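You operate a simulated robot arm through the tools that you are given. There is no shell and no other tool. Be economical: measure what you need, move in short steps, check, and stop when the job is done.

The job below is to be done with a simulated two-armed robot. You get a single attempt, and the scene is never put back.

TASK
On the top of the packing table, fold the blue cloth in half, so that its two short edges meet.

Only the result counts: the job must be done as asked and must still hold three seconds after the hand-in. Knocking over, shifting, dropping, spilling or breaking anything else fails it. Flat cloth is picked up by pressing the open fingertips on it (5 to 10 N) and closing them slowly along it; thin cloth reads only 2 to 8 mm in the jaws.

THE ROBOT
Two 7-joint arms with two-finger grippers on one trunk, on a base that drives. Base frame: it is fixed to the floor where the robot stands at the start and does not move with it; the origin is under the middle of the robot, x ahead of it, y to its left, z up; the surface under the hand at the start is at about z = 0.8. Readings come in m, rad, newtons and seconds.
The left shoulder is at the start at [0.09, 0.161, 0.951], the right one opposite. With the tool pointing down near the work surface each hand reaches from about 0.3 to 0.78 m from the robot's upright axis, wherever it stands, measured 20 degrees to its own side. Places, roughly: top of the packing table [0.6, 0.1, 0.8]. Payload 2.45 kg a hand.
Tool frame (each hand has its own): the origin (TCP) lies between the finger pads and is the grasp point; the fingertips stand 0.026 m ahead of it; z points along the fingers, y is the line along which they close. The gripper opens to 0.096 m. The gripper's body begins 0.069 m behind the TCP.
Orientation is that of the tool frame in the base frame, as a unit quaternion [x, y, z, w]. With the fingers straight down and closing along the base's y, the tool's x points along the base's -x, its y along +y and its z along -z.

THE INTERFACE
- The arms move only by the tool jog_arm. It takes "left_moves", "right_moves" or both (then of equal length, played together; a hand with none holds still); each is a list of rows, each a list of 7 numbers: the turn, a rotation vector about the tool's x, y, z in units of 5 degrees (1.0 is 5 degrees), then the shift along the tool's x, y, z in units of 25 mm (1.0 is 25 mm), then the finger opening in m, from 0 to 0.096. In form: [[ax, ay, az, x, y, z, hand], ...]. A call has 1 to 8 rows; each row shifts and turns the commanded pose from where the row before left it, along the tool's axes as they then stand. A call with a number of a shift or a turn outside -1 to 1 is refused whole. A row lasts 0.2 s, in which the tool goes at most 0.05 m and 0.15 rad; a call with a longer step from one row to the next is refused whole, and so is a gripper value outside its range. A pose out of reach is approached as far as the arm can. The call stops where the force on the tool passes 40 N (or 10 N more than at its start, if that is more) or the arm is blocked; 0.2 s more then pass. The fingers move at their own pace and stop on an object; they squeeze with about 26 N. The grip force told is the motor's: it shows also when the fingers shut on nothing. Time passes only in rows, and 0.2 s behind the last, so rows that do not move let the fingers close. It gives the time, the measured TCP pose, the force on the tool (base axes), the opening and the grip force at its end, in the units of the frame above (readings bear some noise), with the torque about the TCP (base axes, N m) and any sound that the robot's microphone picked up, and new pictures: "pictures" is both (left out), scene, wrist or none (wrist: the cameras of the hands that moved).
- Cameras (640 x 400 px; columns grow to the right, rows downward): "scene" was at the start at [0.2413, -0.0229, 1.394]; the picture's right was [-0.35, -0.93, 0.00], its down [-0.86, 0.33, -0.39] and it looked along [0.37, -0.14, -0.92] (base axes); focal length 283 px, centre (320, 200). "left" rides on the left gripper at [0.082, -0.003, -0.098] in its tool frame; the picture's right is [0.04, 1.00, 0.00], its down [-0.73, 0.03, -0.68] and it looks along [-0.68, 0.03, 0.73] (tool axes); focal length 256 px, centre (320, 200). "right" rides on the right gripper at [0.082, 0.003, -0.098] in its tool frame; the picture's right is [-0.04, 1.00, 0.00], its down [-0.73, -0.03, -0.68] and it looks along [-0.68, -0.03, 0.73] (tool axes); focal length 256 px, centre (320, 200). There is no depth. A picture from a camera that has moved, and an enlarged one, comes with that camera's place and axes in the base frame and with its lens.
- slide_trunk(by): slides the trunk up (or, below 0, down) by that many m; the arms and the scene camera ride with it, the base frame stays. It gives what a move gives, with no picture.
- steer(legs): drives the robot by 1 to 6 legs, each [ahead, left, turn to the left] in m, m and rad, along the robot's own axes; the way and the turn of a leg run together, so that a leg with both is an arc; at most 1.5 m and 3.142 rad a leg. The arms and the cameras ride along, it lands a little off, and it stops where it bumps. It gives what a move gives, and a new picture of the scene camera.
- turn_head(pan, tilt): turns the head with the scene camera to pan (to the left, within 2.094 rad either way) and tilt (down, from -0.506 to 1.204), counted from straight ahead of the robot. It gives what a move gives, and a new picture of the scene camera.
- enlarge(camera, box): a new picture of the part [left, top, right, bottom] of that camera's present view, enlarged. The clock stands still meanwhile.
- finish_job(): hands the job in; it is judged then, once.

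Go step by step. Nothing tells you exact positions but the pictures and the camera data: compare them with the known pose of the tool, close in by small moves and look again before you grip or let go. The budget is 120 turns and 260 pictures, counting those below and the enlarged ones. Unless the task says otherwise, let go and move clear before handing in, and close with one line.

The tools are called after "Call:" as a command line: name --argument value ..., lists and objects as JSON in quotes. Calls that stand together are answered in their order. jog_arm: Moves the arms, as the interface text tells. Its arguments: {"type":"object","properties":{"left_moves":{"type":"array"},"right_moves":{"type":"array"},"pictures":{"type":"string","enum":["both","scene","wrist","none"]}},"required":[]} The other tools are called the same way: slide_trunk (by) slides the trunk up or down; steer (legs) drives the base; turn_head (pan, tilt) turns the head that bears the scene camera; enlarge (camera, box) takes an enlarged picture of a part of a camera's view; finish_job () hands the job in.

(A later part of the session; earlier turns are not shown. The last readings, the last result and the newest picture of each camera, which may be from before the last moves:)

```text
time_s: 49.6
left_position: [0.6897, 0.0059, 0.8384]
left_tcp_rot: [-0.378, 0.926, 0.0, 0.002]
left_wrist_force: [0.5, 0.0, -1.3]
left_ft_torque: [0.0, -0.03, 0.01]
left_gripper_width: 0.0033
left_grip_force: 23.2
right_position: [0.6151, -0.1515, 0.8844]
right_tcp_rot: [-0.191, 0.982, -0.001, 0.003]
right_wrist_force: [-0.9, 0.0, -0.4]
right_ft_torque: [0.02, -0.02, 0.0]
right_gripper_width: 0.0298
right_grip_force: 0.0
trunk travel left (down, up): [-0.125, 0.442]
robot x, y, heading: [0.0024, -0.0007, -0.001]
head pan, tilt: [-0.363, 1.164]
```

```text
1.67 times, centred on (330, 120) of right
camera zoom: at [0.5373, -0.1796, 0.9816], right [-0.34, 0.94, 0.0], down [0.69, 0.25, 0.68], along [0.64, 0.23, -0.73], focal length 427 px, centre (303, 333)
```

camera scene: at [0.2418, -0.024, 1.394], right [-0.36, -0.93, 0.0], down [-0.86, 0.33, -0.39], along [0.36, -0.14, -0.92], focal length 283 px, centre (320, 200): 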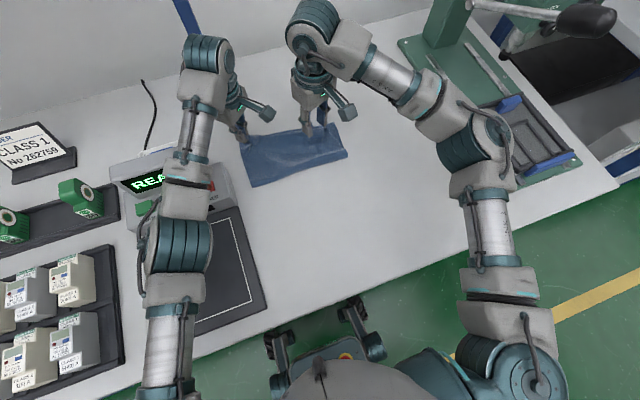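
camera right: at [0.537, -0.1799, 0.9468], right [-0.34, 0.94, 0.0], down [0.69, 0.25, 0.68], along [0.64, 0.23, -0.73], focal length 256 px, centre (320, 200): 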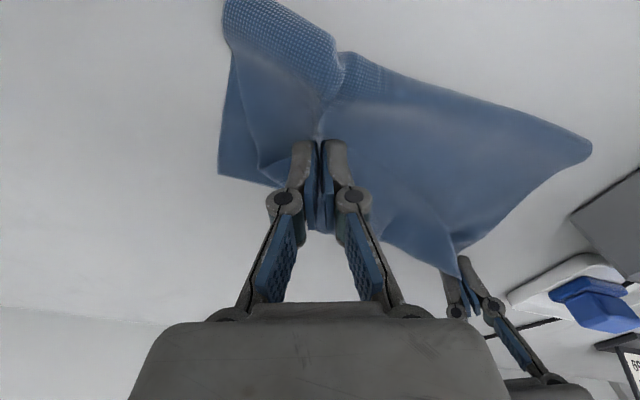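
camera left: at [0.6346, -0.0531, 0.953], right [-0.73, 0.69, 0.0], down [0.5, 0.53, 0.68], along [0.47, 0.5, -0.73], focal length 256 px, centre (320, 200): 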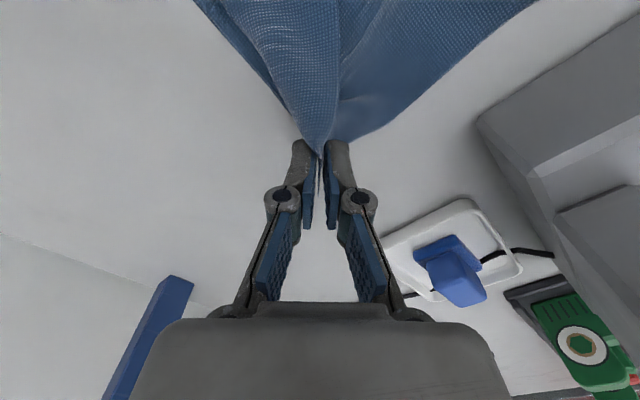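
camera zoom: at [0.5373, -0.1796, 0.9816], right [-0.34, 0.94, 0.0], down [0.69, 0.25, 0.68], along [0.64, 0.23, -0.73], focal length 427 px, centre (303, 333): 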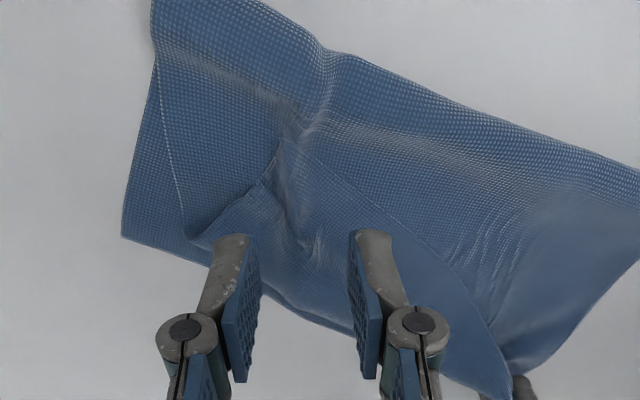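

The corner is at about (0.601, -0.169), and a standing ridge already runs into the top sheet from it. I'll go 12 mm further in and close across that ridge with light pressure.

Call:
jog_arm --right_moves '[[0, 0, 0, -0.48, -0.09, 0.3, 0.028], [0, 0, 0, 0, 0, 0.8, 0.028], [0, 0, 0, 0, 0, 0.7, 0.028], [0, 0, 0, 0, 0, 0.25, 0.028], [0, 0, 0, 0, 0, 0.15, 0.028], [0, 0, 0, 0, 0, 0, 0.028]]' --pictures "wrist"

```text
time_s: 51.0
left_position: [0.6905, 0.0068, 0.8388]
left_tcp_rot: [-0.379, 0.926, 0.001, 0.002]
left_wrist_force: [0.4, 0.8, 0.3]
left_ft_torque: [0.0, -0.03, 0.0]
left_gripper_width: 0.0027
left_grip_force: 24.2
right_position: [0.6274, -0.148, 0.8285]
right_tcp_rot: [-0.191, 0.982, -0.001, 0.003]
right_wrist_force: [0.1, 0.4, 1.6]
right_ft_torque: [0.0, 0.03, -0.01]
right_gripper_width: 0.028
right_grip_force: 0.1
trunk travel left (down, up): [-0.125, 0.442]
robot x, y, heading: [-0.0036, -0.0006, -0.0]
head pan, tilt: [-0.363, 1.164]
camera right: at [0.5491, -0.177, 0.9262], right [-0.34, 0.94, 0.0], down [0.69, 0.25, 0.68], along [0.64, 0.23, -0.73], focal length 256 px, centre (320, 200)
```

right: 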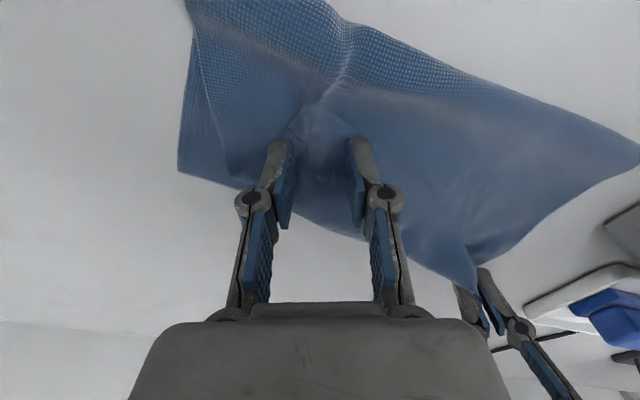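

Call:
jog_arm --right_moves '[[0, 0, 0, 0, 0, 0.02, 0.028], [0, 0, 0, 0, 0, 0, 0.023], [0, 0, 0, 0, 0, 0, 0.018], [0, 0, 0, 0, 0, -0.01, 0.013], [0, 0, 0, 0, 0, -0.01, 0.008], [0, 0, 0, 0, 0, -0.01, 0.004], [0, 0, 0, 0, 0, 0, 0], [0, 0, 0, 0, 0, 0, 0]]' --pictures "none"

Call:
jog_arm --right_moves '[[0, 0, 0, 0, 0, -0.4, 0], [0, 0, 0, 0, 0, -0.6, 0]]' --pictures "wrist"

Call:
enlarge --camera "right" --box '[180, 0, 480, 240]'

```text
time_s: 52.8
left_position: [0.6896, 0.0068, 0.8382]
left_tcp_rot: [-0.378, 0.926, -0.001, 0.001]
left_wrist_force: [0.9, -0.5, -0.7]
left_ft_torque: [-0.02, -0.01, -0.03]
left_gripper_width: 0.0045
left_grip_force: 26.3
right_position: [0.6268, -0.1484, 0.828]
right_tcp_rot: [-0.191, 0.982, 0.0, 0.003]
right_wrist_force: [-0.1, 0.7, 0.6]
right_ft_torque: [0.11, 0.04, -0.01]
right_gripper_width: 0.0037
right_grip_force: 24.9
trunk travel left (down, up): [-0.125, 0.442]
robot x, y, heading: [0.001, 0.0001, 0.004]
head pan, tilt: [-0.363, 1.164]
```

```text
time_s: 53.4
left_position: [0.6897, 0.0059, 0.8384]
left_tcp_rot: [-0.379, 0.926, 0.0, 0.002]
left_wrist_force: [0.4, 0.0, -4.4]
left_ft_torque: [0.01, 0.03, 0.0]
left_gripper_width: 0.0043
left_grip_force: 22.0
right_position: [0.6271, -0.1488, 0.8539]
right_tcp_rot: [-0.191, 0.982, -0.001, 0.003]
right_wrist_force: [0.6, -2.0, 0.8]
right_ft_torque: [-0.12, -0.07, 0.03]
right_gripper_width: 0.0026
right_grip_force: 29.1
trunk travel left (down, up): [-0.125, 0.442]
robot x, y, heading: [0.0007, -0.0004, -0.001]
head pan, tilt: [-0.363, 1.164]
camera right: at [0.5493, -0.1772, 0.9514], right [-0.34, 0.94, 0.0], down [0.69, 0.25, 0.68], along [0.64, 0.23, -0.73], focal length 256 px, centre (320, 200)
```

right: 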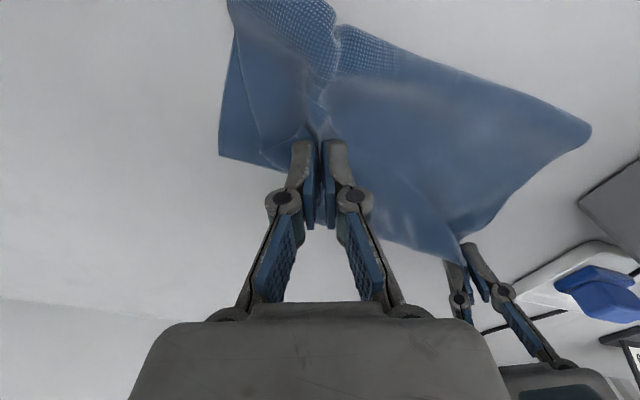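

```text
1.67 times, centred on (330, 120) of right
camera zoom: at [0.5493, -0.1772, 0.9514], right [-0.34, 0.94, 0.0], down [0.69, 0.25, 0.68], along [0.64, 0.23, -0.73], focal length 427 px, centre (303, 333)
```

zoom: 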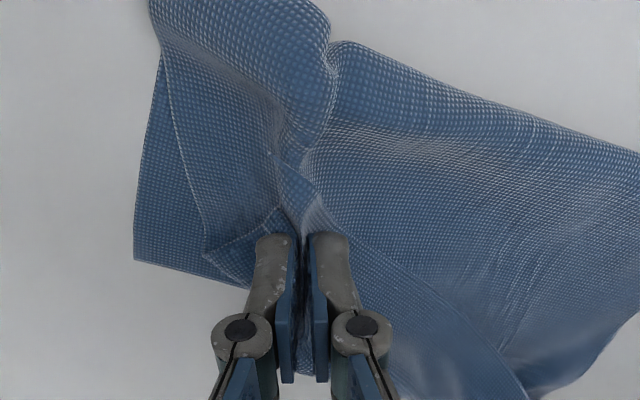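

NR is still pinched together with the sheet beneath it. I'll put this down and release. Then I'll lift the back-folded crease instead, to unfold the right side toward me over bare table.

Call:
jog_arm --right_moves '[[0, 0, 0, 0, 0, 0.5, 0], [0, 0, 0, 0, 0, 0.4, 0], [0, 0, 0, 0, 0, 0, 0.008], [0, 0, 0, 0, 0, 0, 0.016], [0, 0, 0, 0, 0, 0, 0.024], [0, 0, 0, 0, 0, -0.3, 0.03], [0, 0, 0, 0, 0, -0.9, 0.03], [0, 0, 0, 0, 0, -0.9, 0.03]]' --pictures "none"

Call:
jog_arm --right_moves '[[0, 0, -0.9, 0.4, -0.7, -0.2, 0.04], [0, 0, -0.9, 0.4, -0.5, -0.2, 0.04], [0, 0, -0.9, 0, 0, 0, 0.04], [0, 0, -0.9, 0, 0, 0, 0.04], [0, 0, -0.9, 0, 0, 0, 0.04], [0, 0, -0.9, 0, 0, 0, 0.04], [0, 0, -0.9, 0, 0, 0, 0.04], [0, 0, -0.9, 0, 0, 0, 0.04]]' --pictures "none"

Call:
jog_arm --right_moves '[[0, 0, -0.9, 0, 0, 0, 0.04], [0, 0, -0.9, 0, 0, 0, 0.04], [0, 0, -0.9, 0, 0, 0, 0.04], [0, 0, -0.9, 0, 0, 0, 0.04], [0, 0, -0.9, 0, 0, 0, 0.04]]' --pictures "both"

```text
time_s: 55.2
left_position: [0.6895, 0.0065, 0.8378]
left_tcp_rot: [-0.38, 0.925, 0.0, 0.002]
left_wrist_force: [-0.7, 0.2, 0.9]
left_ft_torque: [-0.04, -0.07, 0.0]
left_gripper_width: 0.0
left_grip_force: 22.2
right_position: [0.627, -0.1487, 0.8838]
right_tcp_rot: [-0.191, 0.982, -0.001, 0.004]
right_wrist_force: [-0.1, 0.7, 0.1]
right_ft_torque: [0.01, -0.02, -0.02]
right_gripper_width: 0.0299
right_grip_force: 0.1
trunk travel left (down, up): [-0.125, 0.442]
robot x, y, heading: [0.0005, 0.0028, -0.002]
head pan, tilt: [-0.363, 1.164]
```

```text
time_s: 57.0
left_position: [0.6908, 0.0064, 0.8385]
left_tcp_rot: [-0.379, 0.925, 0.0, 0.002]
left_wrist_force: [0.2, 0.5, 1.0]
left_ft_torque: [0.04, 0.01, -0.02]
left_gripper_width: 0.0001
left_grip_force: 22.5
right_position: [0.6206, -0.1837, 0.8937]
right_tcp_rot: [-0.324, 0.946, 0.0, 0.002]
right_wrist_force: [-0.6, -0.1, 0.3]
right_ft_torque: [0.0, 0.02, 0.02]
right_gripper_width: 0.0401
right_grip_force: 0.0
right hand out of reach, approached as far as the arm can: row 5, 6, 7, 8
trunk travel left (down, up): [-0.125, 0.442]
robot x, y, heading: [-0.0004, -0.0019, 0.001]
head pan, tilt: [-0.363, 1.164]
```

```text
time_s: 58.2
left_position: [0.6894, 0.0072, 0.8387]
left_tcp_rot: [-0.379, 0.925, 0.0, 0.002]
left_wrist_force: [1.1, -0.4, -0.6]
left_ft_torque: [-0.01, -0.01, 0.04]
left_gripper_width: 0.0037
left_grip_force: 24.2
right_position: [0.6221, -0.1854, 0.8919]
right_tcp_rot: [-0.324, 0.946, 0.0, 0.002]
right_wrist_force: [0.1, 0.2, 0.4]
right_ft_torque: [0.02, -0.02, -0.01]
right_gripper_width: 0.04
right_grip_force: 0.1
right hand out of reach, approached as far as the arm can: row 1, 2, 3, 4, 5
trunk travel left (down, up): [-0.125, 0.442]
robot x, y, heading: [0.0006, -0.0002, -0.001]
head pan, tilt: [-0.363, 1.164]
camera scene: at [0.2419, -0.0244, 1.394], right [-0.35, -0.93, 0.0], down [-0.86, 0.33, -0.39], along [0.36, -0.14, -0.92], focal length 283 px, centre (320, 200)
camera right: at [0.5535, -0.2325, 0.991], right [-0.58, 0.81, 0.0], down [0.59, 0.43, 0.68], along [0.56, 0.39, -0.73], focal length 256 px, centre (320, 200)
```

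scene: 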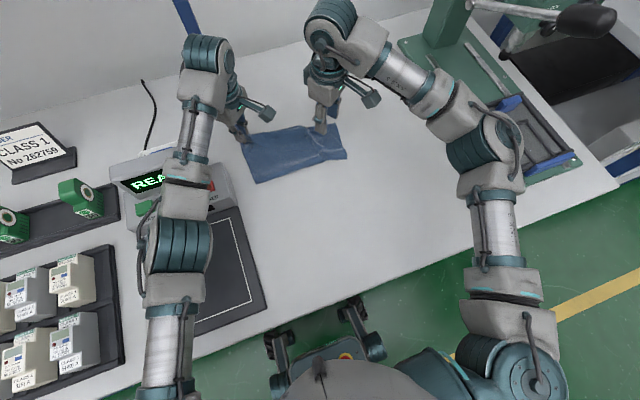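
right: 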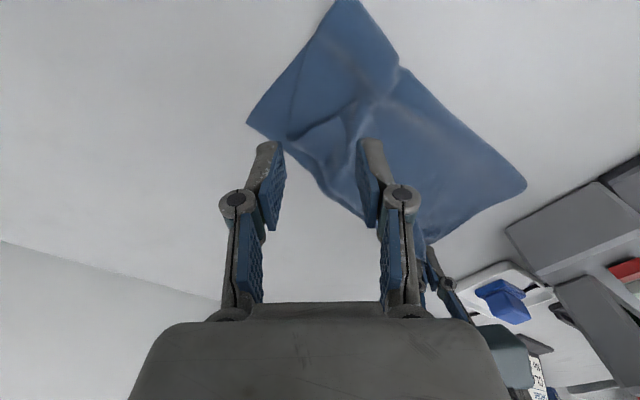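

The right wrist stops at about +38 degrees yaw. I'll look at the present state of the cloth from here.

Call:
enlarge --camera "right" --box '[230, 0, 530, 240]'

Call:
enlarge --camera "scene" --box '[220, 90, 370, 200]'

```text
1.67 times, centred on (380, 120) of right
camera zoom: at [0.5535, -0.2325, 0.991], right [-0.58, 0.81, 0.0], down [0.59, 0.43, 0.68], along [0.56, 0.39, -0.73], focal length 427 px, centre (220, 333)
```

zoom: 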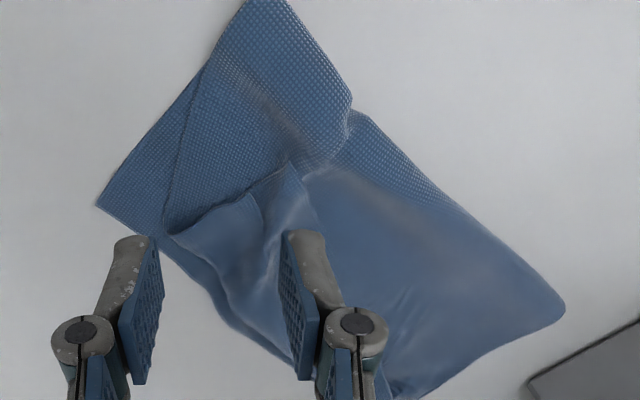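

```text
3.64 times, centred on (295, 145) of scene
camera zoom: at [0.2419, -0.0244, 1.394], right [-0.35, -0.93, 0.0], down [-0.86, 0.33, -0.39], along [0.36, -0.14, -0.92], focal length 1029 px, centre (411, 400)
```

zoom: 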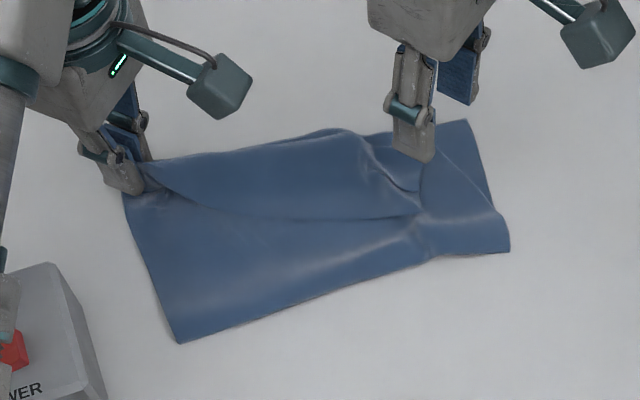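

NR is at about (0.60, -0.165) and the crease's right end is at about (0.654, -0.193). The present yaw is good enough to straddle the crease, so I'll move over it in small steps.

Call:
jog_arm --right_moves '[[0, 0, 0.4, -0.5, 0, 0, 0.04], [0, 0, 0, -0.5, 0, 0, 0.04]]' --pictures "none"

```text
time_s: 58.8
left_position: [0.6898, 0.0057, 0.8381]
left_tcp_rot: [-0.379, 0.926, 0.0, 0.002]
left_wrist_force: [0.4, 0.2, -1.0]
left_ft_torque: [-0.01, -0.04, 0.0]
left_gripper_width: 0.0029
left_grip_force: 24.5
right_position: [0.6413, -0.1684, 0.8933]
right_tcp_rot: [-0.307, 0.952, 0.0, 0.002]
right_wrist_force: [0.2, 0.3, -0.2]
right_ft_torque: [-0.01, 0.0, 0.05]
right_gripper_width: 0.0398
right_grip_force: 0.0
trunk travel left (down, up): [-0.125, 0.442]
robot x, y, heading: [0.0, 0.0014, -0.0]
head pan, tilt: [-0.363, 1.164]
```

Call:
jog_arm --right_moves '[[0, 0, 0, -0.36, -0.46, 0.4, 0.042], [0, 0, 0, 0, 0, 0.8, 0.042], [0, 0, 0, 0, 0, 0.7, 0.042], [0, 0, 0, 0, 0, 0.3, 0.042], [0, 0, 0, 0, 0, 0, 0.042]]' --pictures "wrist"

Call:
enlarge --camera "right" --box '[200, 0, 440, 200]'

```text
time_s: 60.0
left_position: [0.6902, 0.0077, 0.8385]
left_tcp_rot: [-0.378, 0.926, 0.0, 0.002]
left_wrist_force: [-0.9, -0.1, -2.1]
left_ft_torque: [-0.01, -0.04, -0.02]
left_gripper_width: 0.0039
left_grip_force: 33.0
right_position: [0.6409, -0.1693, 0.8483]
right_tcp_rot: [-0.308, 0.951, -0.001, 0.003]
right_wrist_force: [0.6, -0.1, -0.6]
right_ft_torque: [0.01, 0.0, 0.02]
right_gripper_width: 0.0423
right_grip_force: 0.1
right hand out of reach, approached as far as the arm can: row 1
trunk travel left (down, up): [-0.125, 0.442]
robot x, y, heading: [0.0017, -0.0002, -0.0]
head pan, tilt: [-0.363, 1.164]
camera right: at [0.5725, -0.2155, 0.9459], right [-0.55, 0.83, 0.0], down [0.61, 0.4, 0.68], along [0.57, 0.37, -0.73], focal length 256 px, centre (320, 200)
```

right: 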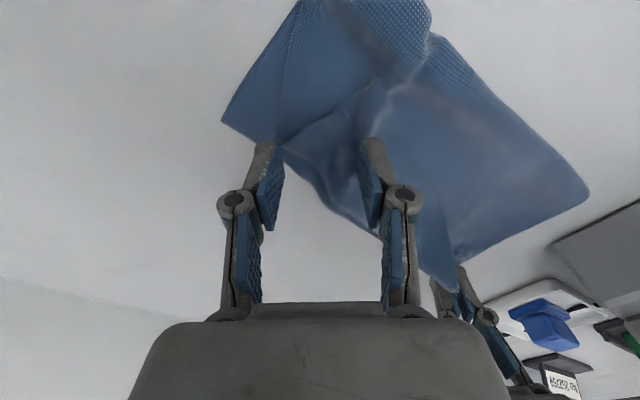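

```text
2.00 times, centred on (320, 100) of right
camera zoom: at [0.5725, -0.2155, 0.9459], right [-0.55, 0.83, 0.0], down [0.61, 0.4, 0.68], along [0.57, 0.37, -0.73], focal length 512 px, centre (320, 400)
```

zoom: 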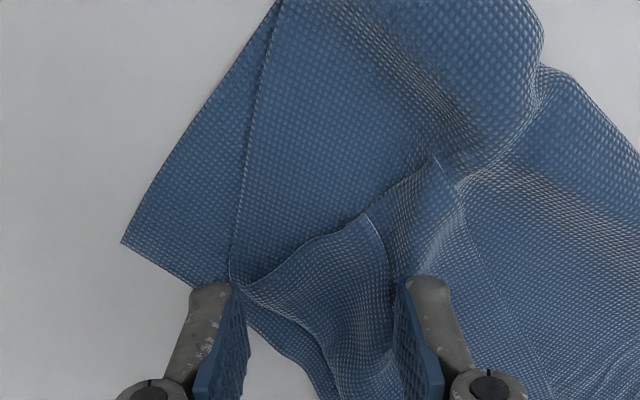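

The hand didn't shift (reach limit), but the domed flap and crease lie right between the fingers. I'll descend lightly here and close.

Call:
jog_arm --right_moves '[[0, 0, 0, 0, 0, 0.4, 0.042], [0, 0, 0, 0, 0, 0.28, 0.042], [0, 0, 0, 0, 0, 0, 0.034], [0, 0, 0, 0, 0, 0, 0.026], [0, 0, 0, 0, 0, 0, 0.018], [0, 0, 0, 0, 0, 0, 0.01], [0, 0, 0, 0, 0, 0, 0], [0, 0, 0, 0, 0, 0, 0]]' --pictures "none"

Call:
jog_arm --right_moves '[[0, 0, 0, 0, 0, -0.6, 0], [0, 0, 0, 0, 0, -0.7, 0]]' --pictures "wrist"

Call:
enlarge --camera "right" --box '[180, 0, 480, 240]'

Call:
enlarge --camera "scene" --box '[220, 90, 370, 200]'

```text
time_s: 61.8
left_position: [0.6905, 0.0082, 0.8379]
left_tcp_rot: [-0.378, 0.926, 0.0, 0.002]
left_wrist_force: [0.9, 0.2, 4.5]
left_ft_torque: [-0.03, -0.02, 0.01]
left_gripper_width: 0.004
left_grip_force: 23.7
right_position: [0.6408, -0.1705, 0.8311]
right_tcp_rot: [-0.308, 0.952, -0.001, 0.002]
right_wrist_force: [-0.5, -0.4, 0.4]
right_ft_torque: [-0.05, -0.05, 0.0]
right_gripper_width: 0.0041
right_grip_force: 25.8
trunk travel left (down, up): [-0.125, 0.442]
robot x, y, heading: [-0.0005, 0.0031, 0.001]
head pan, tilt: [-0.363, 1.164]
```

```text
time_s: 62.4
left_position: [0.6904, 0.0071, 0.8385]
left_tcp_rot: [-0.38, 0.925, 0.0, 0.002]
left_wrist_force: [0.0, 0.3, -0.6]
left_ft_torque: [-0.01, 0.0, -0.02]
left_gripper_width: 0.0043
left_grip_force: 23.4
right_position: [0.6418, -0.1699, 0.8637]
right_tcp_rot: [-0.307, 0.952, -0.001, 0.002]
right_wrist_force: [-0.4, 0.6, 1.1]
right_ft_torque: [0.03, 0.0, -0.01]
right_gripper_width: 0.0016
right_grip_force: 22.8
trunk travel left (down, up): [-0.125, 0.442]
robot x, y, heading: [-0.002, -0.0053, -0.003]
head pan, tilt: [-0.363, 1.164]
camera right: at [0.5719, -0.2158, 0.9613], right [-0.55, 0.83, 0.0], down [0.61, 0.4, 0.68], along [0.57, 0.37, -0.73], focal length 256 px, centre (320, 200)
```

right: 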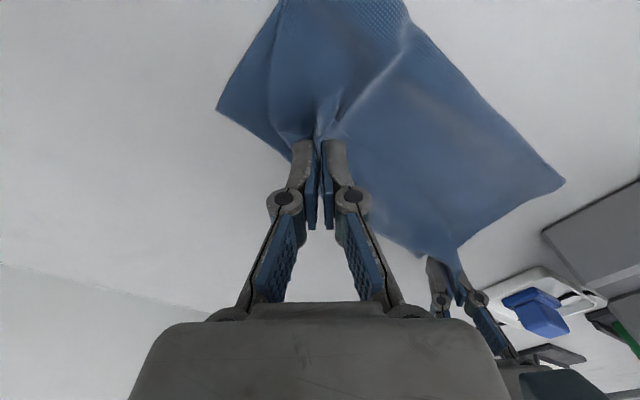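

```text
1.67 times, centred on (330, 120) of right
camera zoom: at [0.5719, -0.2158, 0.9613], right [-0.55, 0.83, 0.0], down [0.61, 0.4, 0.68], along [0.57, 0.37, -0.73], focal length 427 px, centre (303, 333)
```

zoom: 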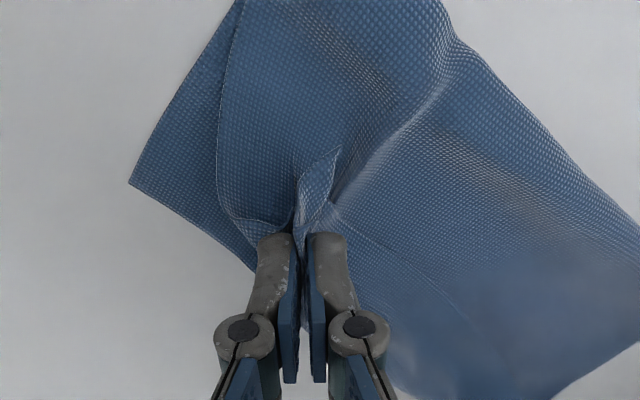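

```text
3.64 times, centred on (295, 145) of scene
camera zoom: at [0.2418, -0.0238, 1.394], right [-0.35, -0.93, 0.0], down [-0.86, 0.33, -0.39], along [0.36, -0.14, -0.92], focal length 1029 px, centre (411, 400)
```

zoom: 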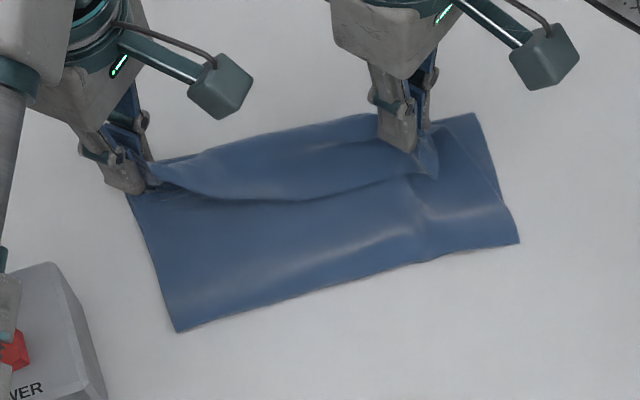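

The right hand now holds the top flap alone, with NR's tip sticking out on the robot side. I'll lift it up and back over the fold's midpoint, so the Z-fold pulls out, before laying it forward.

Call:
jog_arm --right_moves '[[0, 0, 0, 0, 0, -0.9, 0], [0, 0, 0, 0.704, 0.26, -0.5, 0], [0, 0, 0, 0.704, 0.26, -0.5, 0], [0, 0, 0, 0.704, 0.26, -0.4, 0], [0, 0, 0, 0.704, 0.26, -0.4, 0], [0, 0, 0, 0.704, 0.26, -0.4, 0], [0, 0, 0, 0.704, 0.26, -0.3, 0], [0, 0, 0, 0.704, 0.26, -0.3, 0]]' --pictures "both"

Call:
enlarge --camera "scene" --box '[220, 90, 400, 220]'

```text
time_s: 64.2
left_position: [0.69, 0.0066, 0.8385]
left_tcp_rot: [-0.379, 0.926, -0.001, 0.001]
left_wrist_force: [0.3, 0.2, 0.4]
left_ft_torque: [0.02, 0.0, 0.0]
left_gripper_width: 0.0001
left_grip_force: 26.0
right_position: [0.514, -0.2049, 0.9548]
right_tcp_rot: [-0.308, 0.952, -0.001, 0.002]
right_wrist_force: [0.5, 0.7, -0.2]
right_ft_torque: [-0.01, -0.02, 0.03]
right_gripper_width: 0.0035
right_grip_force: 24.1
trunk travel left (down, up): [-0.125, 0.442]
robot x, y, heading: [0.0004, -0.0026, -0.001]
head pan, tilt: [-0.363, 1.164]
camera scene: at [0.2415, -0.0246, 1.394], right [-0.35, -0.93, 0.0], down [-0.86, 0.33, -0.39], along [0.37, -0.14, -0.92], focal length 283 px, centre (320, 200)
camera right: at [0.4446, -0.251, 1.0532], right [-0.55, 0.83, 0.0], down [0.61, 0.4, 0.68], along [0.57, 0.38, -0.73], focal length 256 px, centre (320, 200)
```

scene: 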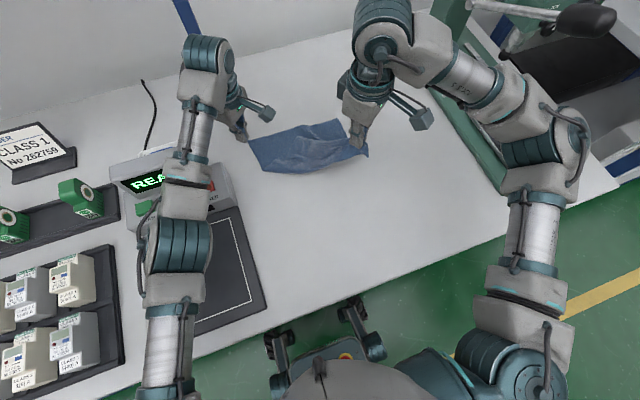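
right: 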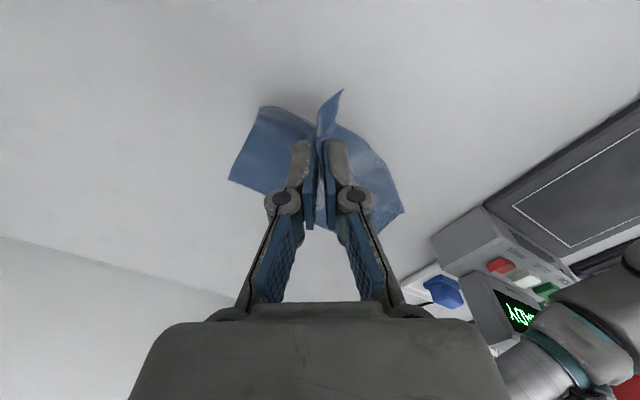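

```text
3.08 times, centred on (310, 155) of scene
camera zoom: at [0.2415, -0.0246, 1.394], right [-0.35, -0.93, 0.0], down [-0.86, 0.33, -0.39], along [0.37, -0.14, -0.92], focal length 871 px, centre (351, 338)
```

zoom: 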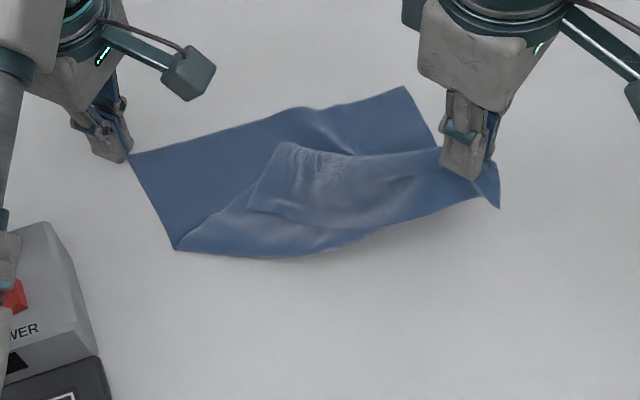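

The left's grip slipped out, and NL now lies crumpled at about (0.65, -0.12). Patching this is getting messy, so I'll reset: pull the right corner back to the near side first, to unfold the cloth flat, then do the same with NL.

Call:
jog_arm --right_moves '[[0, 0, 0, 0.515, 0.41, 0.4, 0], [0, 0, 0, 0.515, 0.41, 0.6, 0], [0, 0, 0, 0.515, 0.41, 0.7, 0], [0, 0, 0, 0.515, 0.41, 0.7, 0], [0, 0, 0, 0.515, 0.41, 0.75, 0], [0, 0, 0, 0.515, 0.41, 0.75, 0], [0, 0, 0, 0.515, 0.41, 0.7, 0]]' --left_moves '[[0, 0, 0, 0, 0, -0.5, 0], [0, 0, 0, 0, 0, -0.8, 0.02], [0, 0, 0, 0, 0, -0.8, 0.034], [0, 0, 0, 0, 0, -0.8, 0.034], [0, 0, 0, 0.5, 0, 0, 0.034], [0, 0, 0, 0.5, 0, 0, 0.034], [0, 0, 0, 0.5, 0, 0, 0.034]]' --pictures "both"

Call:
enlarge --camera "scene" --box '[220, 90, 420, 240]'

```text
time_s: 65.8
left_position: [0.6637, -0.0194, 0.9107]
left_tcp_rot: [-0.379, 0.926, -0.001, 0.002]
left_wrist_force: [-0.3, -0.6, 0.4]
left_ft_torque: [-0.01, 0.03, 0.01]
left_gripper_width: 0.0342
left_grip_force: 0.0
right_position: [0.3986, -0.1998, 0.8411]
right_tcp_rot: [-0.308, 0.952, 0.0, 0.002]
right_wrist_force: [0.1, -0.5, 0.4]
right_ft_torque: [0.03, 0.01, 0.03]
right_gripper_width: 0.0027
right_grip_force: 23.5
trunk travel left (down, up): [-0.125, 0.442]
robot x, y, heading: [0.0023, -0.0018, -0.001]
head pan, tilt: [-0.363, 1.164]
camera scene: at [0.2419, -0.0244, 1.3939], right [-0.35, -0.93, 0.0], down [-0.86, 0.33, -0.39], along [0.36, -0.14, -0.92], focal length 283 px, centre (320, 200)
camera right: at [0.3304, -0.2461, 0.9374], right [-0.55, 0.83, 0.0], down [0.61, 0.4, 0.68], along [0.57, 0.37, -0.73], focal length 256 px, centre (320, 200)
camera left: at [0.6067, -0.079, 1.009], right [-0.73, 0.68, 0.0], down [0.5, 0.53, 0.68], along [0.47, 0.5, -0.73], focal length 256 px, centre (320, 200)
```

scene: 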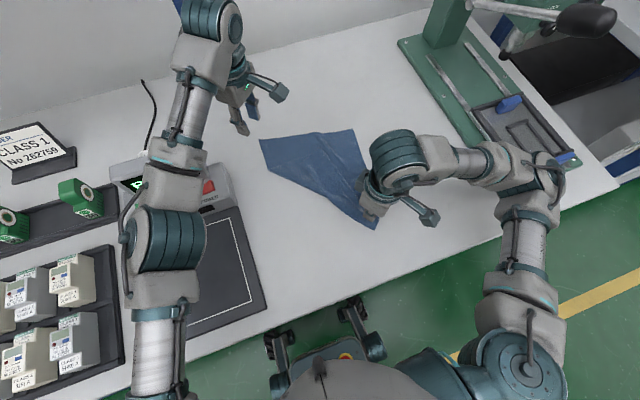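
right: 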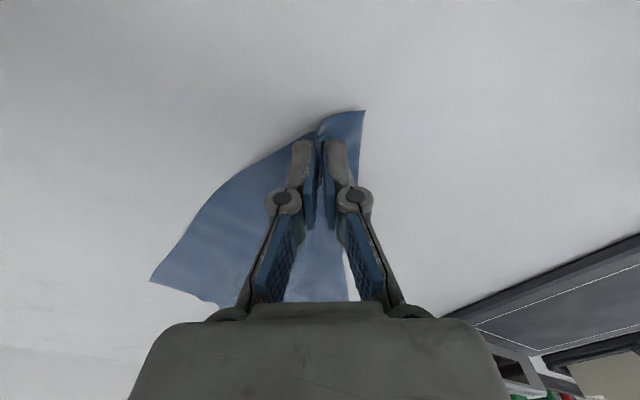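
left: 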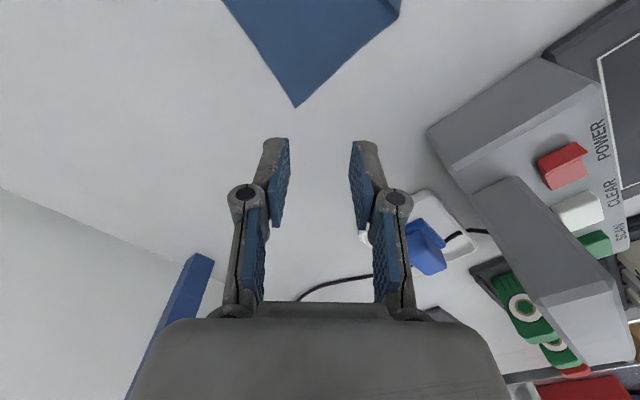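

```text
2.67 times, centred on (320, 165) of scene
camera zoom: at [0.2419, -0.0244, 1.3939], right [-0.35, -0.93, 0.0], down [-0.86, 0.33, -0.39], along [0.36, -0.14, -0.92], focal length 755 px, centre (320, 293)
```

zoom: 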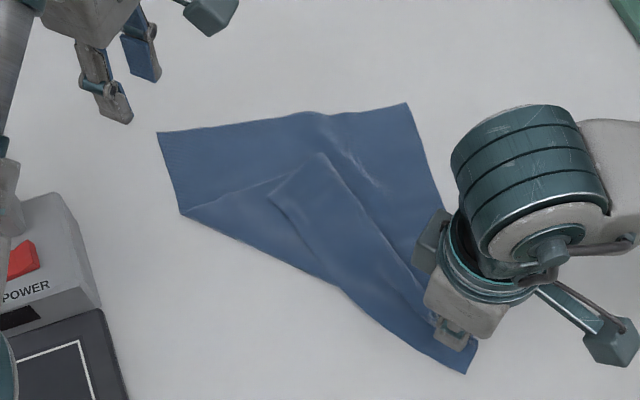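

NR is back near its original place (0.366, -0.201), and NL is still folded over on top around (0.59, -0.13). Keeping NR held, I'll bring the left hand over for a closer look.

Call:
jog_arm --left_moves '[[0, 0, 0.875, 0.6, -0.11, 0, 0.034], [0, 0, 0.875, 0.59, -0.156, 0, 0.034], [0, 0, 0.875, 0.576, -0.2, 0, 0.034], [0, 0, 0.875, 0.559, -0.243, 0, 0.034], [0, 0, 0.875, 0.539, -0.285, 0, 0.034], [0, 0, 0.875, 0.516, -0.326, 0, 0.034], [0, 0, 0.875, 0.489, -0.365, 0, 0.034], [0, 0, 0.875, 0.46, -0.4, 0, 0.034]]' --pictures "wrist"

Call:
enlarge --camera "left" --box '[140, 0, 500, 240]'

```text
time_s: 67.6
left_position: [0.592, -0.1198, 0.9101]
left_tcp_rot: [-0.083, 0.997, 0.001, 0.002]
left_wrist_force: [0.5, -0.3, 0.0]
left_ft_torque: [-0.02, -0.01, -0.02]
left_gripper_width: 0.0341
left_grip_force: 0.1
right_position: [0.4005, -0.2008, 0.8402]
right_tcp_rot: [-0.308, 0.952, -0.001, 0.002]
right_wrist_force: [-0.5, -0.3, 0.4]
right_ft_torque: [-0.02, -0.03, -0.02]
right_gripper_width: 0.0017
right_grip_force: 22.8
trunk travel left (down, up): [-0.125, 0.442]
robot x, y, heading: [0.0008, -0.0032, 0.001]
head pan, tilt: [-0.363, 1.164]
camera left: at [0.512, -0.1367, 1.0079], right [-0.2, 0.98, 0.0], down [0.72, 0.15, 0.68], along [0.67, 0.14, -0.73], focal length 256 px, centre (320, 200)
```

left: 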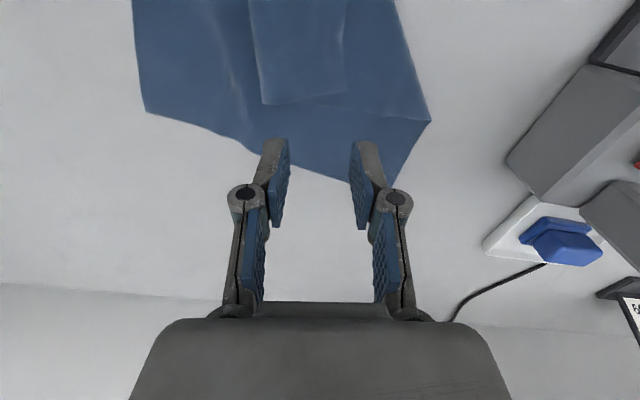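

```text
1.67 times, centred on (320, 120) of left
camera zoom: at [0.512, -0.1367, 1.0079], right [-0.2, 0.98, 0.0], down [0.72, 0.15, 0.68], along [0.67, 0.14, -0.73], focal length 427 px, centre (320, 333)
```

zoom: 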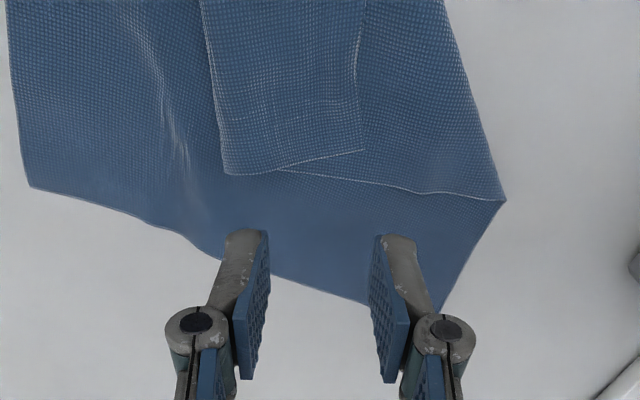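

Now it's clear: NL is at (0.580, -0.101), the end of a 6 cm strip folded back on top. I'll pinch the strip near NL with light pressure, both fingers inside it, so I can pull it out toward the near left.

Call:
jog_arm --left_moves '[[0, 0, 0, 0.975, -0.48, 0, 0.03], [0, 0, -0.8, 0, 0, 0.5, 0.03], [0, 0, -0.8, 0, 0, 0.7, 0.03], [0, 0, -0.8, 0, 0, 0.7, 0.03], [0, 0, 0, 0, 0, 0.7, 0.03], [0, 0, 0, 0, 0, 0.3, 0.03], [0, 0, 0, 0, 0, 0, 0.03]]' --pictures "wrist"

Call:
enlarge --camera "left" --box '[140, 0, 500, 240]'

```text
time_s: 69.2
left_position: [0.5705, -0.134, 0.8359]
left_tcp_rot: [-0.187, 0.982, 0.0, 0.001]
left_wrist_force: [-0.2, -0.2, 0.0]
left_ft_torque: [-0.01, 0.0, 0.0]
left_gripper_width: 0.03
left_grip_force: 0.1
right_position: [0.4002, -0.1997, 0.8402]
right_tcp_rot: [-0.307, 0.952, 0.0, 0.002]
right_wrist_force: [-3.7, 1.6, -0.3]
right_ft_torque: [0.76, 0.51, -0.02]
right_gripper_width: 0.0026
right_grip_force: 23.1
trunk travel left (down, up): [-0.125, 0.442]
robot x, y, heading: [-0.0045, 0.0001, 0.001]
head pan, tilt: [-0.363, 1.164]
camera left: at [0.4954, -0.1678, 0.9349], right [-0.4, 0.92, 0.0], down [0.67, 0.3, 0.68], along [0.62, 0.27, -0.73], focal length 256 px, centre (320, 200)
```

left: 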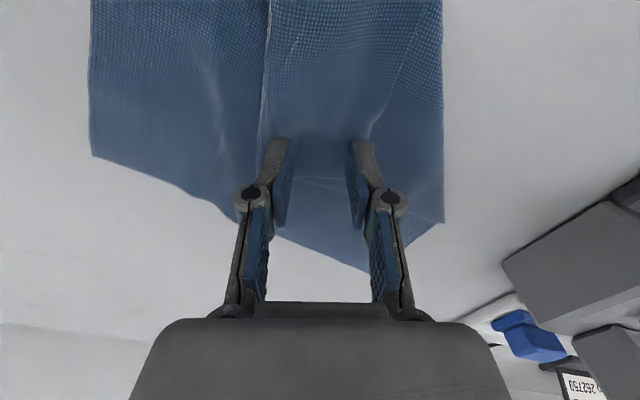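

```text
1.67 times, centred on (320, 120) of left
camera zoom: at [0.4954, -0.1678, 0.9349], right [-0.4, 0.92, 0.0], down [0.67, 0.3, 0.68], along [0.62, 0.27, -0.73], focal length 427 px, centre (320, 333)
```

zoom: 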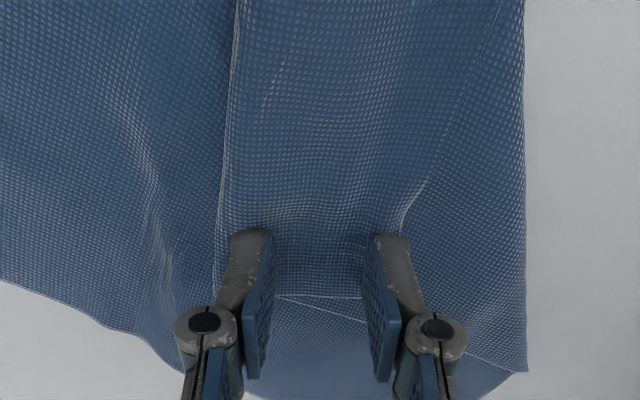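

The right hand reads a slight contact, probably the left camera against it. I'll release NR, which is flat at its near place, and move the right hand away before pinching.

Call:
jog_arm --right_moves '[[0, 0, 0, 0.3, 0, 0.2, 0], [0, 0, 0, 0.1, 0, 0.2, 0.01], [0, 0, 0, 0, 0, 0, 0.03], [0, 0, 0, 0.1, 0, -0.4, 0.04], [0, 0, 0, 0.2, -0.4, -0.9, 0.04], [0, 0, 0, 0.2, -0.8, -0.9, 0.04], [0, 0, 0, 0, -0.9, -0.5, 0.04], [0, 0, 0, 0, -0.9, -0.3, 0.04]]' --pictures "scene"

```text
time_s: 71.0
left_position: [0.5709, -0.1343, 0.8373]
left_tcp_rot: [-0.187, 0.982, 0.001, 0.002]
left_wrist_force: [1.1, 0.1, 0.2]
left_ft_torque: [0.02, 0.0, -0.02]
left_gripper_width: 0.0303
left_grip_force: 0.0
right_position: [0.425, -0.273, 0.9052]
right_tcp_rot: [-0.307, 0.952, 0.0, 0.002]
right_wrist_force: [-0.2, 0.7, -1.0]
right_ft_torque: [0.05, -0.01, -0.03]
right_gripper_width: 0.0399
right_grip_force: 0.0
trunk travel left (down, up): [-0.125, 0.442]
robot x, y, heading: [-0.0, -0.003, 0.003]
head pan, tilt: [-0.363, 1.164]
camera scene: at [0.2415, -0.0264, 1.3939], right [-0.35, -0.93, 0.0], down [-0.86, 0.33, -0.39], along [0.37, -0.14, -0.92], focal length 283 px, centre (320, 200)
```

scene: 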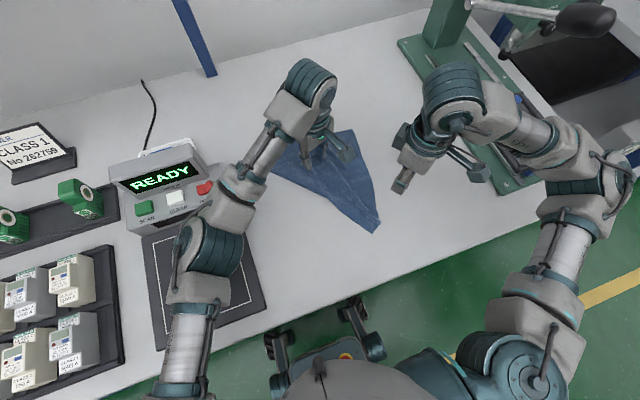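

The right hand is clear. Now the light pinch of the strip with the left.

Call:
jog_arm --left_moves '[[0, 0, 0, 0, 0, 0.2, 0.032], [0, 0, 0, 0, 0, 0.12, 0.032], [0, 0, 0, 0, 0, 0.04, 0.032], [0, 0, 0, 0, 0, 0, 0.032]]' --pictures "none"

```text
time_s: 72.0
left_position: [0.5704, -0.134, 0.8276]
left_tcp_rot: [-0.185, 0.983, 0.0, 0.001]
left_wrist_force: [0.7, 0.9, 1.4]
left_ft_torque: [0.0, -0.03, -0.01]
left_gripper_width: 0.0322
left_grip_force: 0.3
right_position: [0.4246, -0.2724, 0.9048]
right_tcp_rot: [-0.307, 0.952, -0.001, 0.001]
right_wrist_force: [0.4, 0.1, -1.0]
right_ft_torque: [0.0, 0.0, 0.01]
right_gripper_width: 0.0399
right_grip_force: 0.0
trunk travel left (down, up): [-0.125, 0.442]
robot x, y, heading: [-0.0015, -0.0001, -0.003]
head pan, tilt: [-0.363, 1.164]
```

Call:
jog_arm --left_moves '[[0, 0, 0, 0, 0, 0.03, 0.032], [0, 0, 0, 0, 0, 0, 0.026], [0, 0, 0, 0, 0, 0, 0.021], [0, 0, 0, 0, 0, 0, 0.016], [0, 0, 0, 0, 0, -0.01, 0.011], [0, 0, 0, 0, 0, -0.01, 0.006], [0, 0, 0, 0, 0, 0, 0], [0, 0, 0, 0, 0, 0, 0]]' --pictures "none"

Call:
jog_arm --left_moves '[[0, 0, 0, 0, 0, -0.6, 0], [0, 0, 0, 0, 0, -0.7, 0]]' --pictures "wrist"

Call:
enlarge --camera "left" --box '[140, 0, 500, 240]'

```text
time_s: 73.8
left_position: [0.5703, -0.1346, 0.8289]
left_tcp_rot: [-0.187, 0.982, 0.0, 0.002]
left_wrist_force: [0.0, 0.4, 5.8]
left_ft_torque: [0.0, -0.03, 0.01]
left_gripper_width: 0.0069
left_grip_force: 26.5
right_position: [0.4231, -0.2737, 0.905]
right_tcp_rot: [-0.307, 0.952, -0.001, 0.002]
right_wrist_force: [0.2, 0.3, 0.2]
right_ft_torque: [-0.01, 0.01, 0.02]
right_gripper_width: 0.0398
right_grip_force: 0.0
trunk travel left (down, up): [-0.125, 0.442]
robot x, y, heading: [0.0014, -0.0034, -0.0]
head pan, tilt: [-0.363, 1.164]
```

```text
time_s: 74.4
left_position: [0.571, -0.1338, 0.8597]
left_tcp_rot: [-0.186, 0.982, 0.0, 0.002]
left_wrist_force: [-0.5, 0.5, -0.3]
left_ft_torque: [0.0, 0.01, 0.01]
left_gripper_width: 0.007
left_grip_force: 26.0
right_position: [0.4234, -0.2719, 0.9046]
right_tcp_rot: [-0.307, 0.952, 0.0, 0.002]
right_wrist_force: [0.9, 0.0, -0.1]
right_ft_torque: [0.01, -0.01, -0.01]
right_gripper_width: 0.04
right_grip_force: 0.0
trunk travel left (down, up): [-0.125, 0.442]
robot x, y, heading: [0.0013, -0.003, -0.003]
head pan, tilt: [-0.363, 1.164]
camera left: at [0.4954, -0.1675, 0.9582], right [-0.4, 0.92, 0.0], down [0.67, 0.29, 0.68], along [0.62, 0.28, -0.73], focal length 256 px, centre (320, 200)
```

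left: 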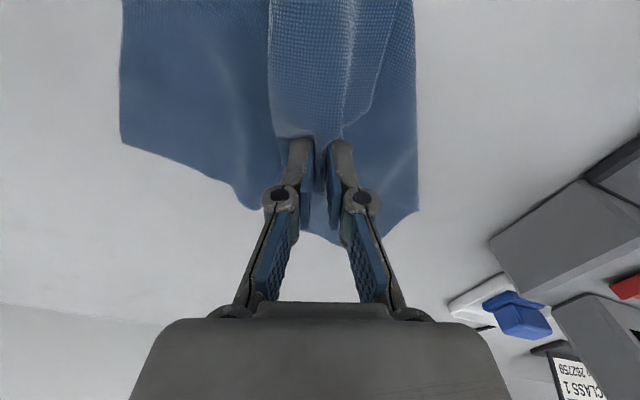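

```text
1.67 times, centred on (320, 120) of left
camera zoom: at [0.4954, -0.1675, 0.9582], right [-0.4, 0.92, 0.0], down [0.67, 0.29, 0.68], along [0.62, 0.28, -0.73], focal length 427 px, centre (320, 333)
```

zoom: 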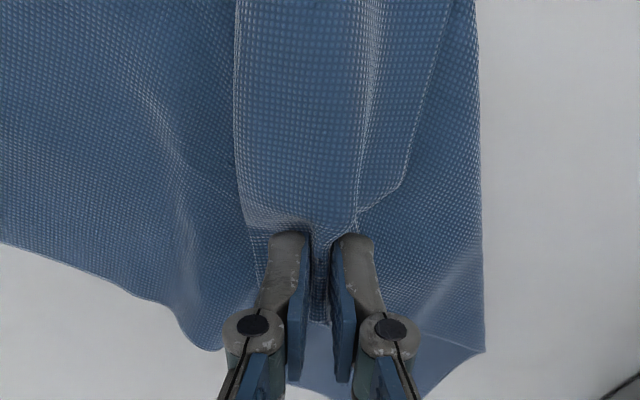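

It holds something 7 mm thick. I'll lift it higher toward the near left, where it should unfold, and check what hangs from the fingers.

Call:
jog_arm --left_moves '[[0, 0, 0, 0.3, 0.5, -0.7, 0], [0, 0, 0, 0.4, 0.6, -0.6, 0], [0, 0, 0, 0.4, 0.6, -0.5, 0], [0, 0, 0, 0.4, 0.6, -0.4, 0]]' --pictures "both"

Call:
enlarge --camera "left" --box '[140, 0, 500, 240]'

Call:
enlarge --camera "right" --box '[140, 0, 640, 300]'

```text
time_s: 75.4
left_position: [0.5129, -0.0937, 0.9155]
left_tcp_rot: [-0.187, 0.982, 0.0, 0.002]
left_wrist_force: [-0.2, -0.9, 0.0]
left_ft_torque: [-0.01, 0.01, 0.0]
left_gripper_width: 0.007
left_grip_force: 26.3
right_position: [0.4243, -0.2727, 0.9049]
right_tcp_rot: [-0.307, 0.952, -0.002, 0.002]
right_wrist_force: [0.8, 0.0, -0.6]
right_ft_torque: [0.0, -0.02, 0.01]
right_gripper_width: 0.0401
right_grip_force: 0.1
trunk travel left (down, up): [-0.125, 0.442]
robot x, y, heading: [0.0014, 0.0015, 0.006]
head pan, tilt: [-0.363, 1.164]
camera scene: at [0.2409, -0.0247, 1.3941], right [-0.36, -0.93, 0.0], down [-0.86, 0.33, -0.39], along [0.37, -0.14, -0.92], focal length 283 px, centre (320, 200)
camera left: at [0.4379, -0.1267, 1.0129], right [-0.4, 0.92, 0.0], down [0.67, 0.3, 0.68], along [0.62, 0.27, -0.73], focal length 256 px, centre (320, 200)
```

scene: 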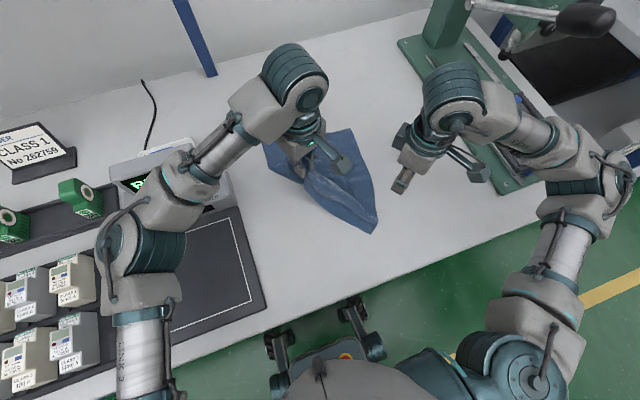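
left: 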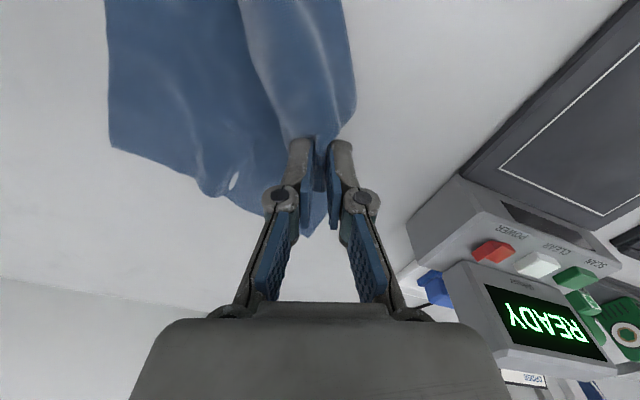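

```text
1.67 times, centred on (320, 120) of left
camera zoom: at [0.4379, -0.1267, 1.0129], right [-0.4, 0.92, 0.0], down [0.67, 0.3, 0.68], along [0.62, 0.27, -0.73], focal length 427 px, centre (320, 333)
```

zoom: 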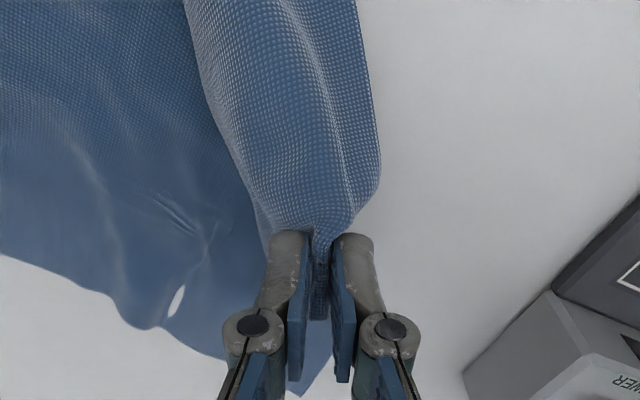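

```text
1.28 times, centred on (390, 150) of right
camera zoom: at [0.3549, -0.3187, 1.0029], right [-0.55, 0.83, 0.0], down [0.61, 0.4, 0.68], along [0.57, 0.37, -0.73], focal length 328 px, centre (230, 264)
```

zoom: 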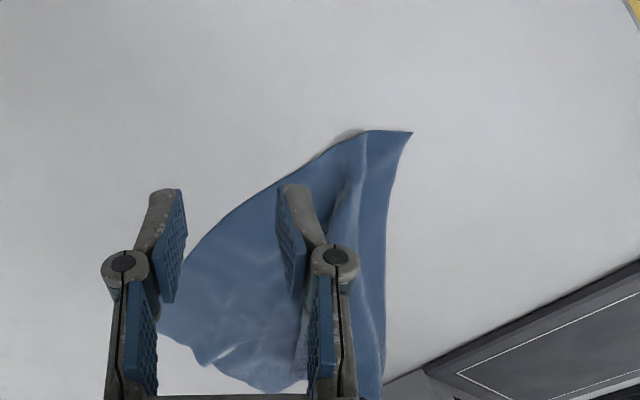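

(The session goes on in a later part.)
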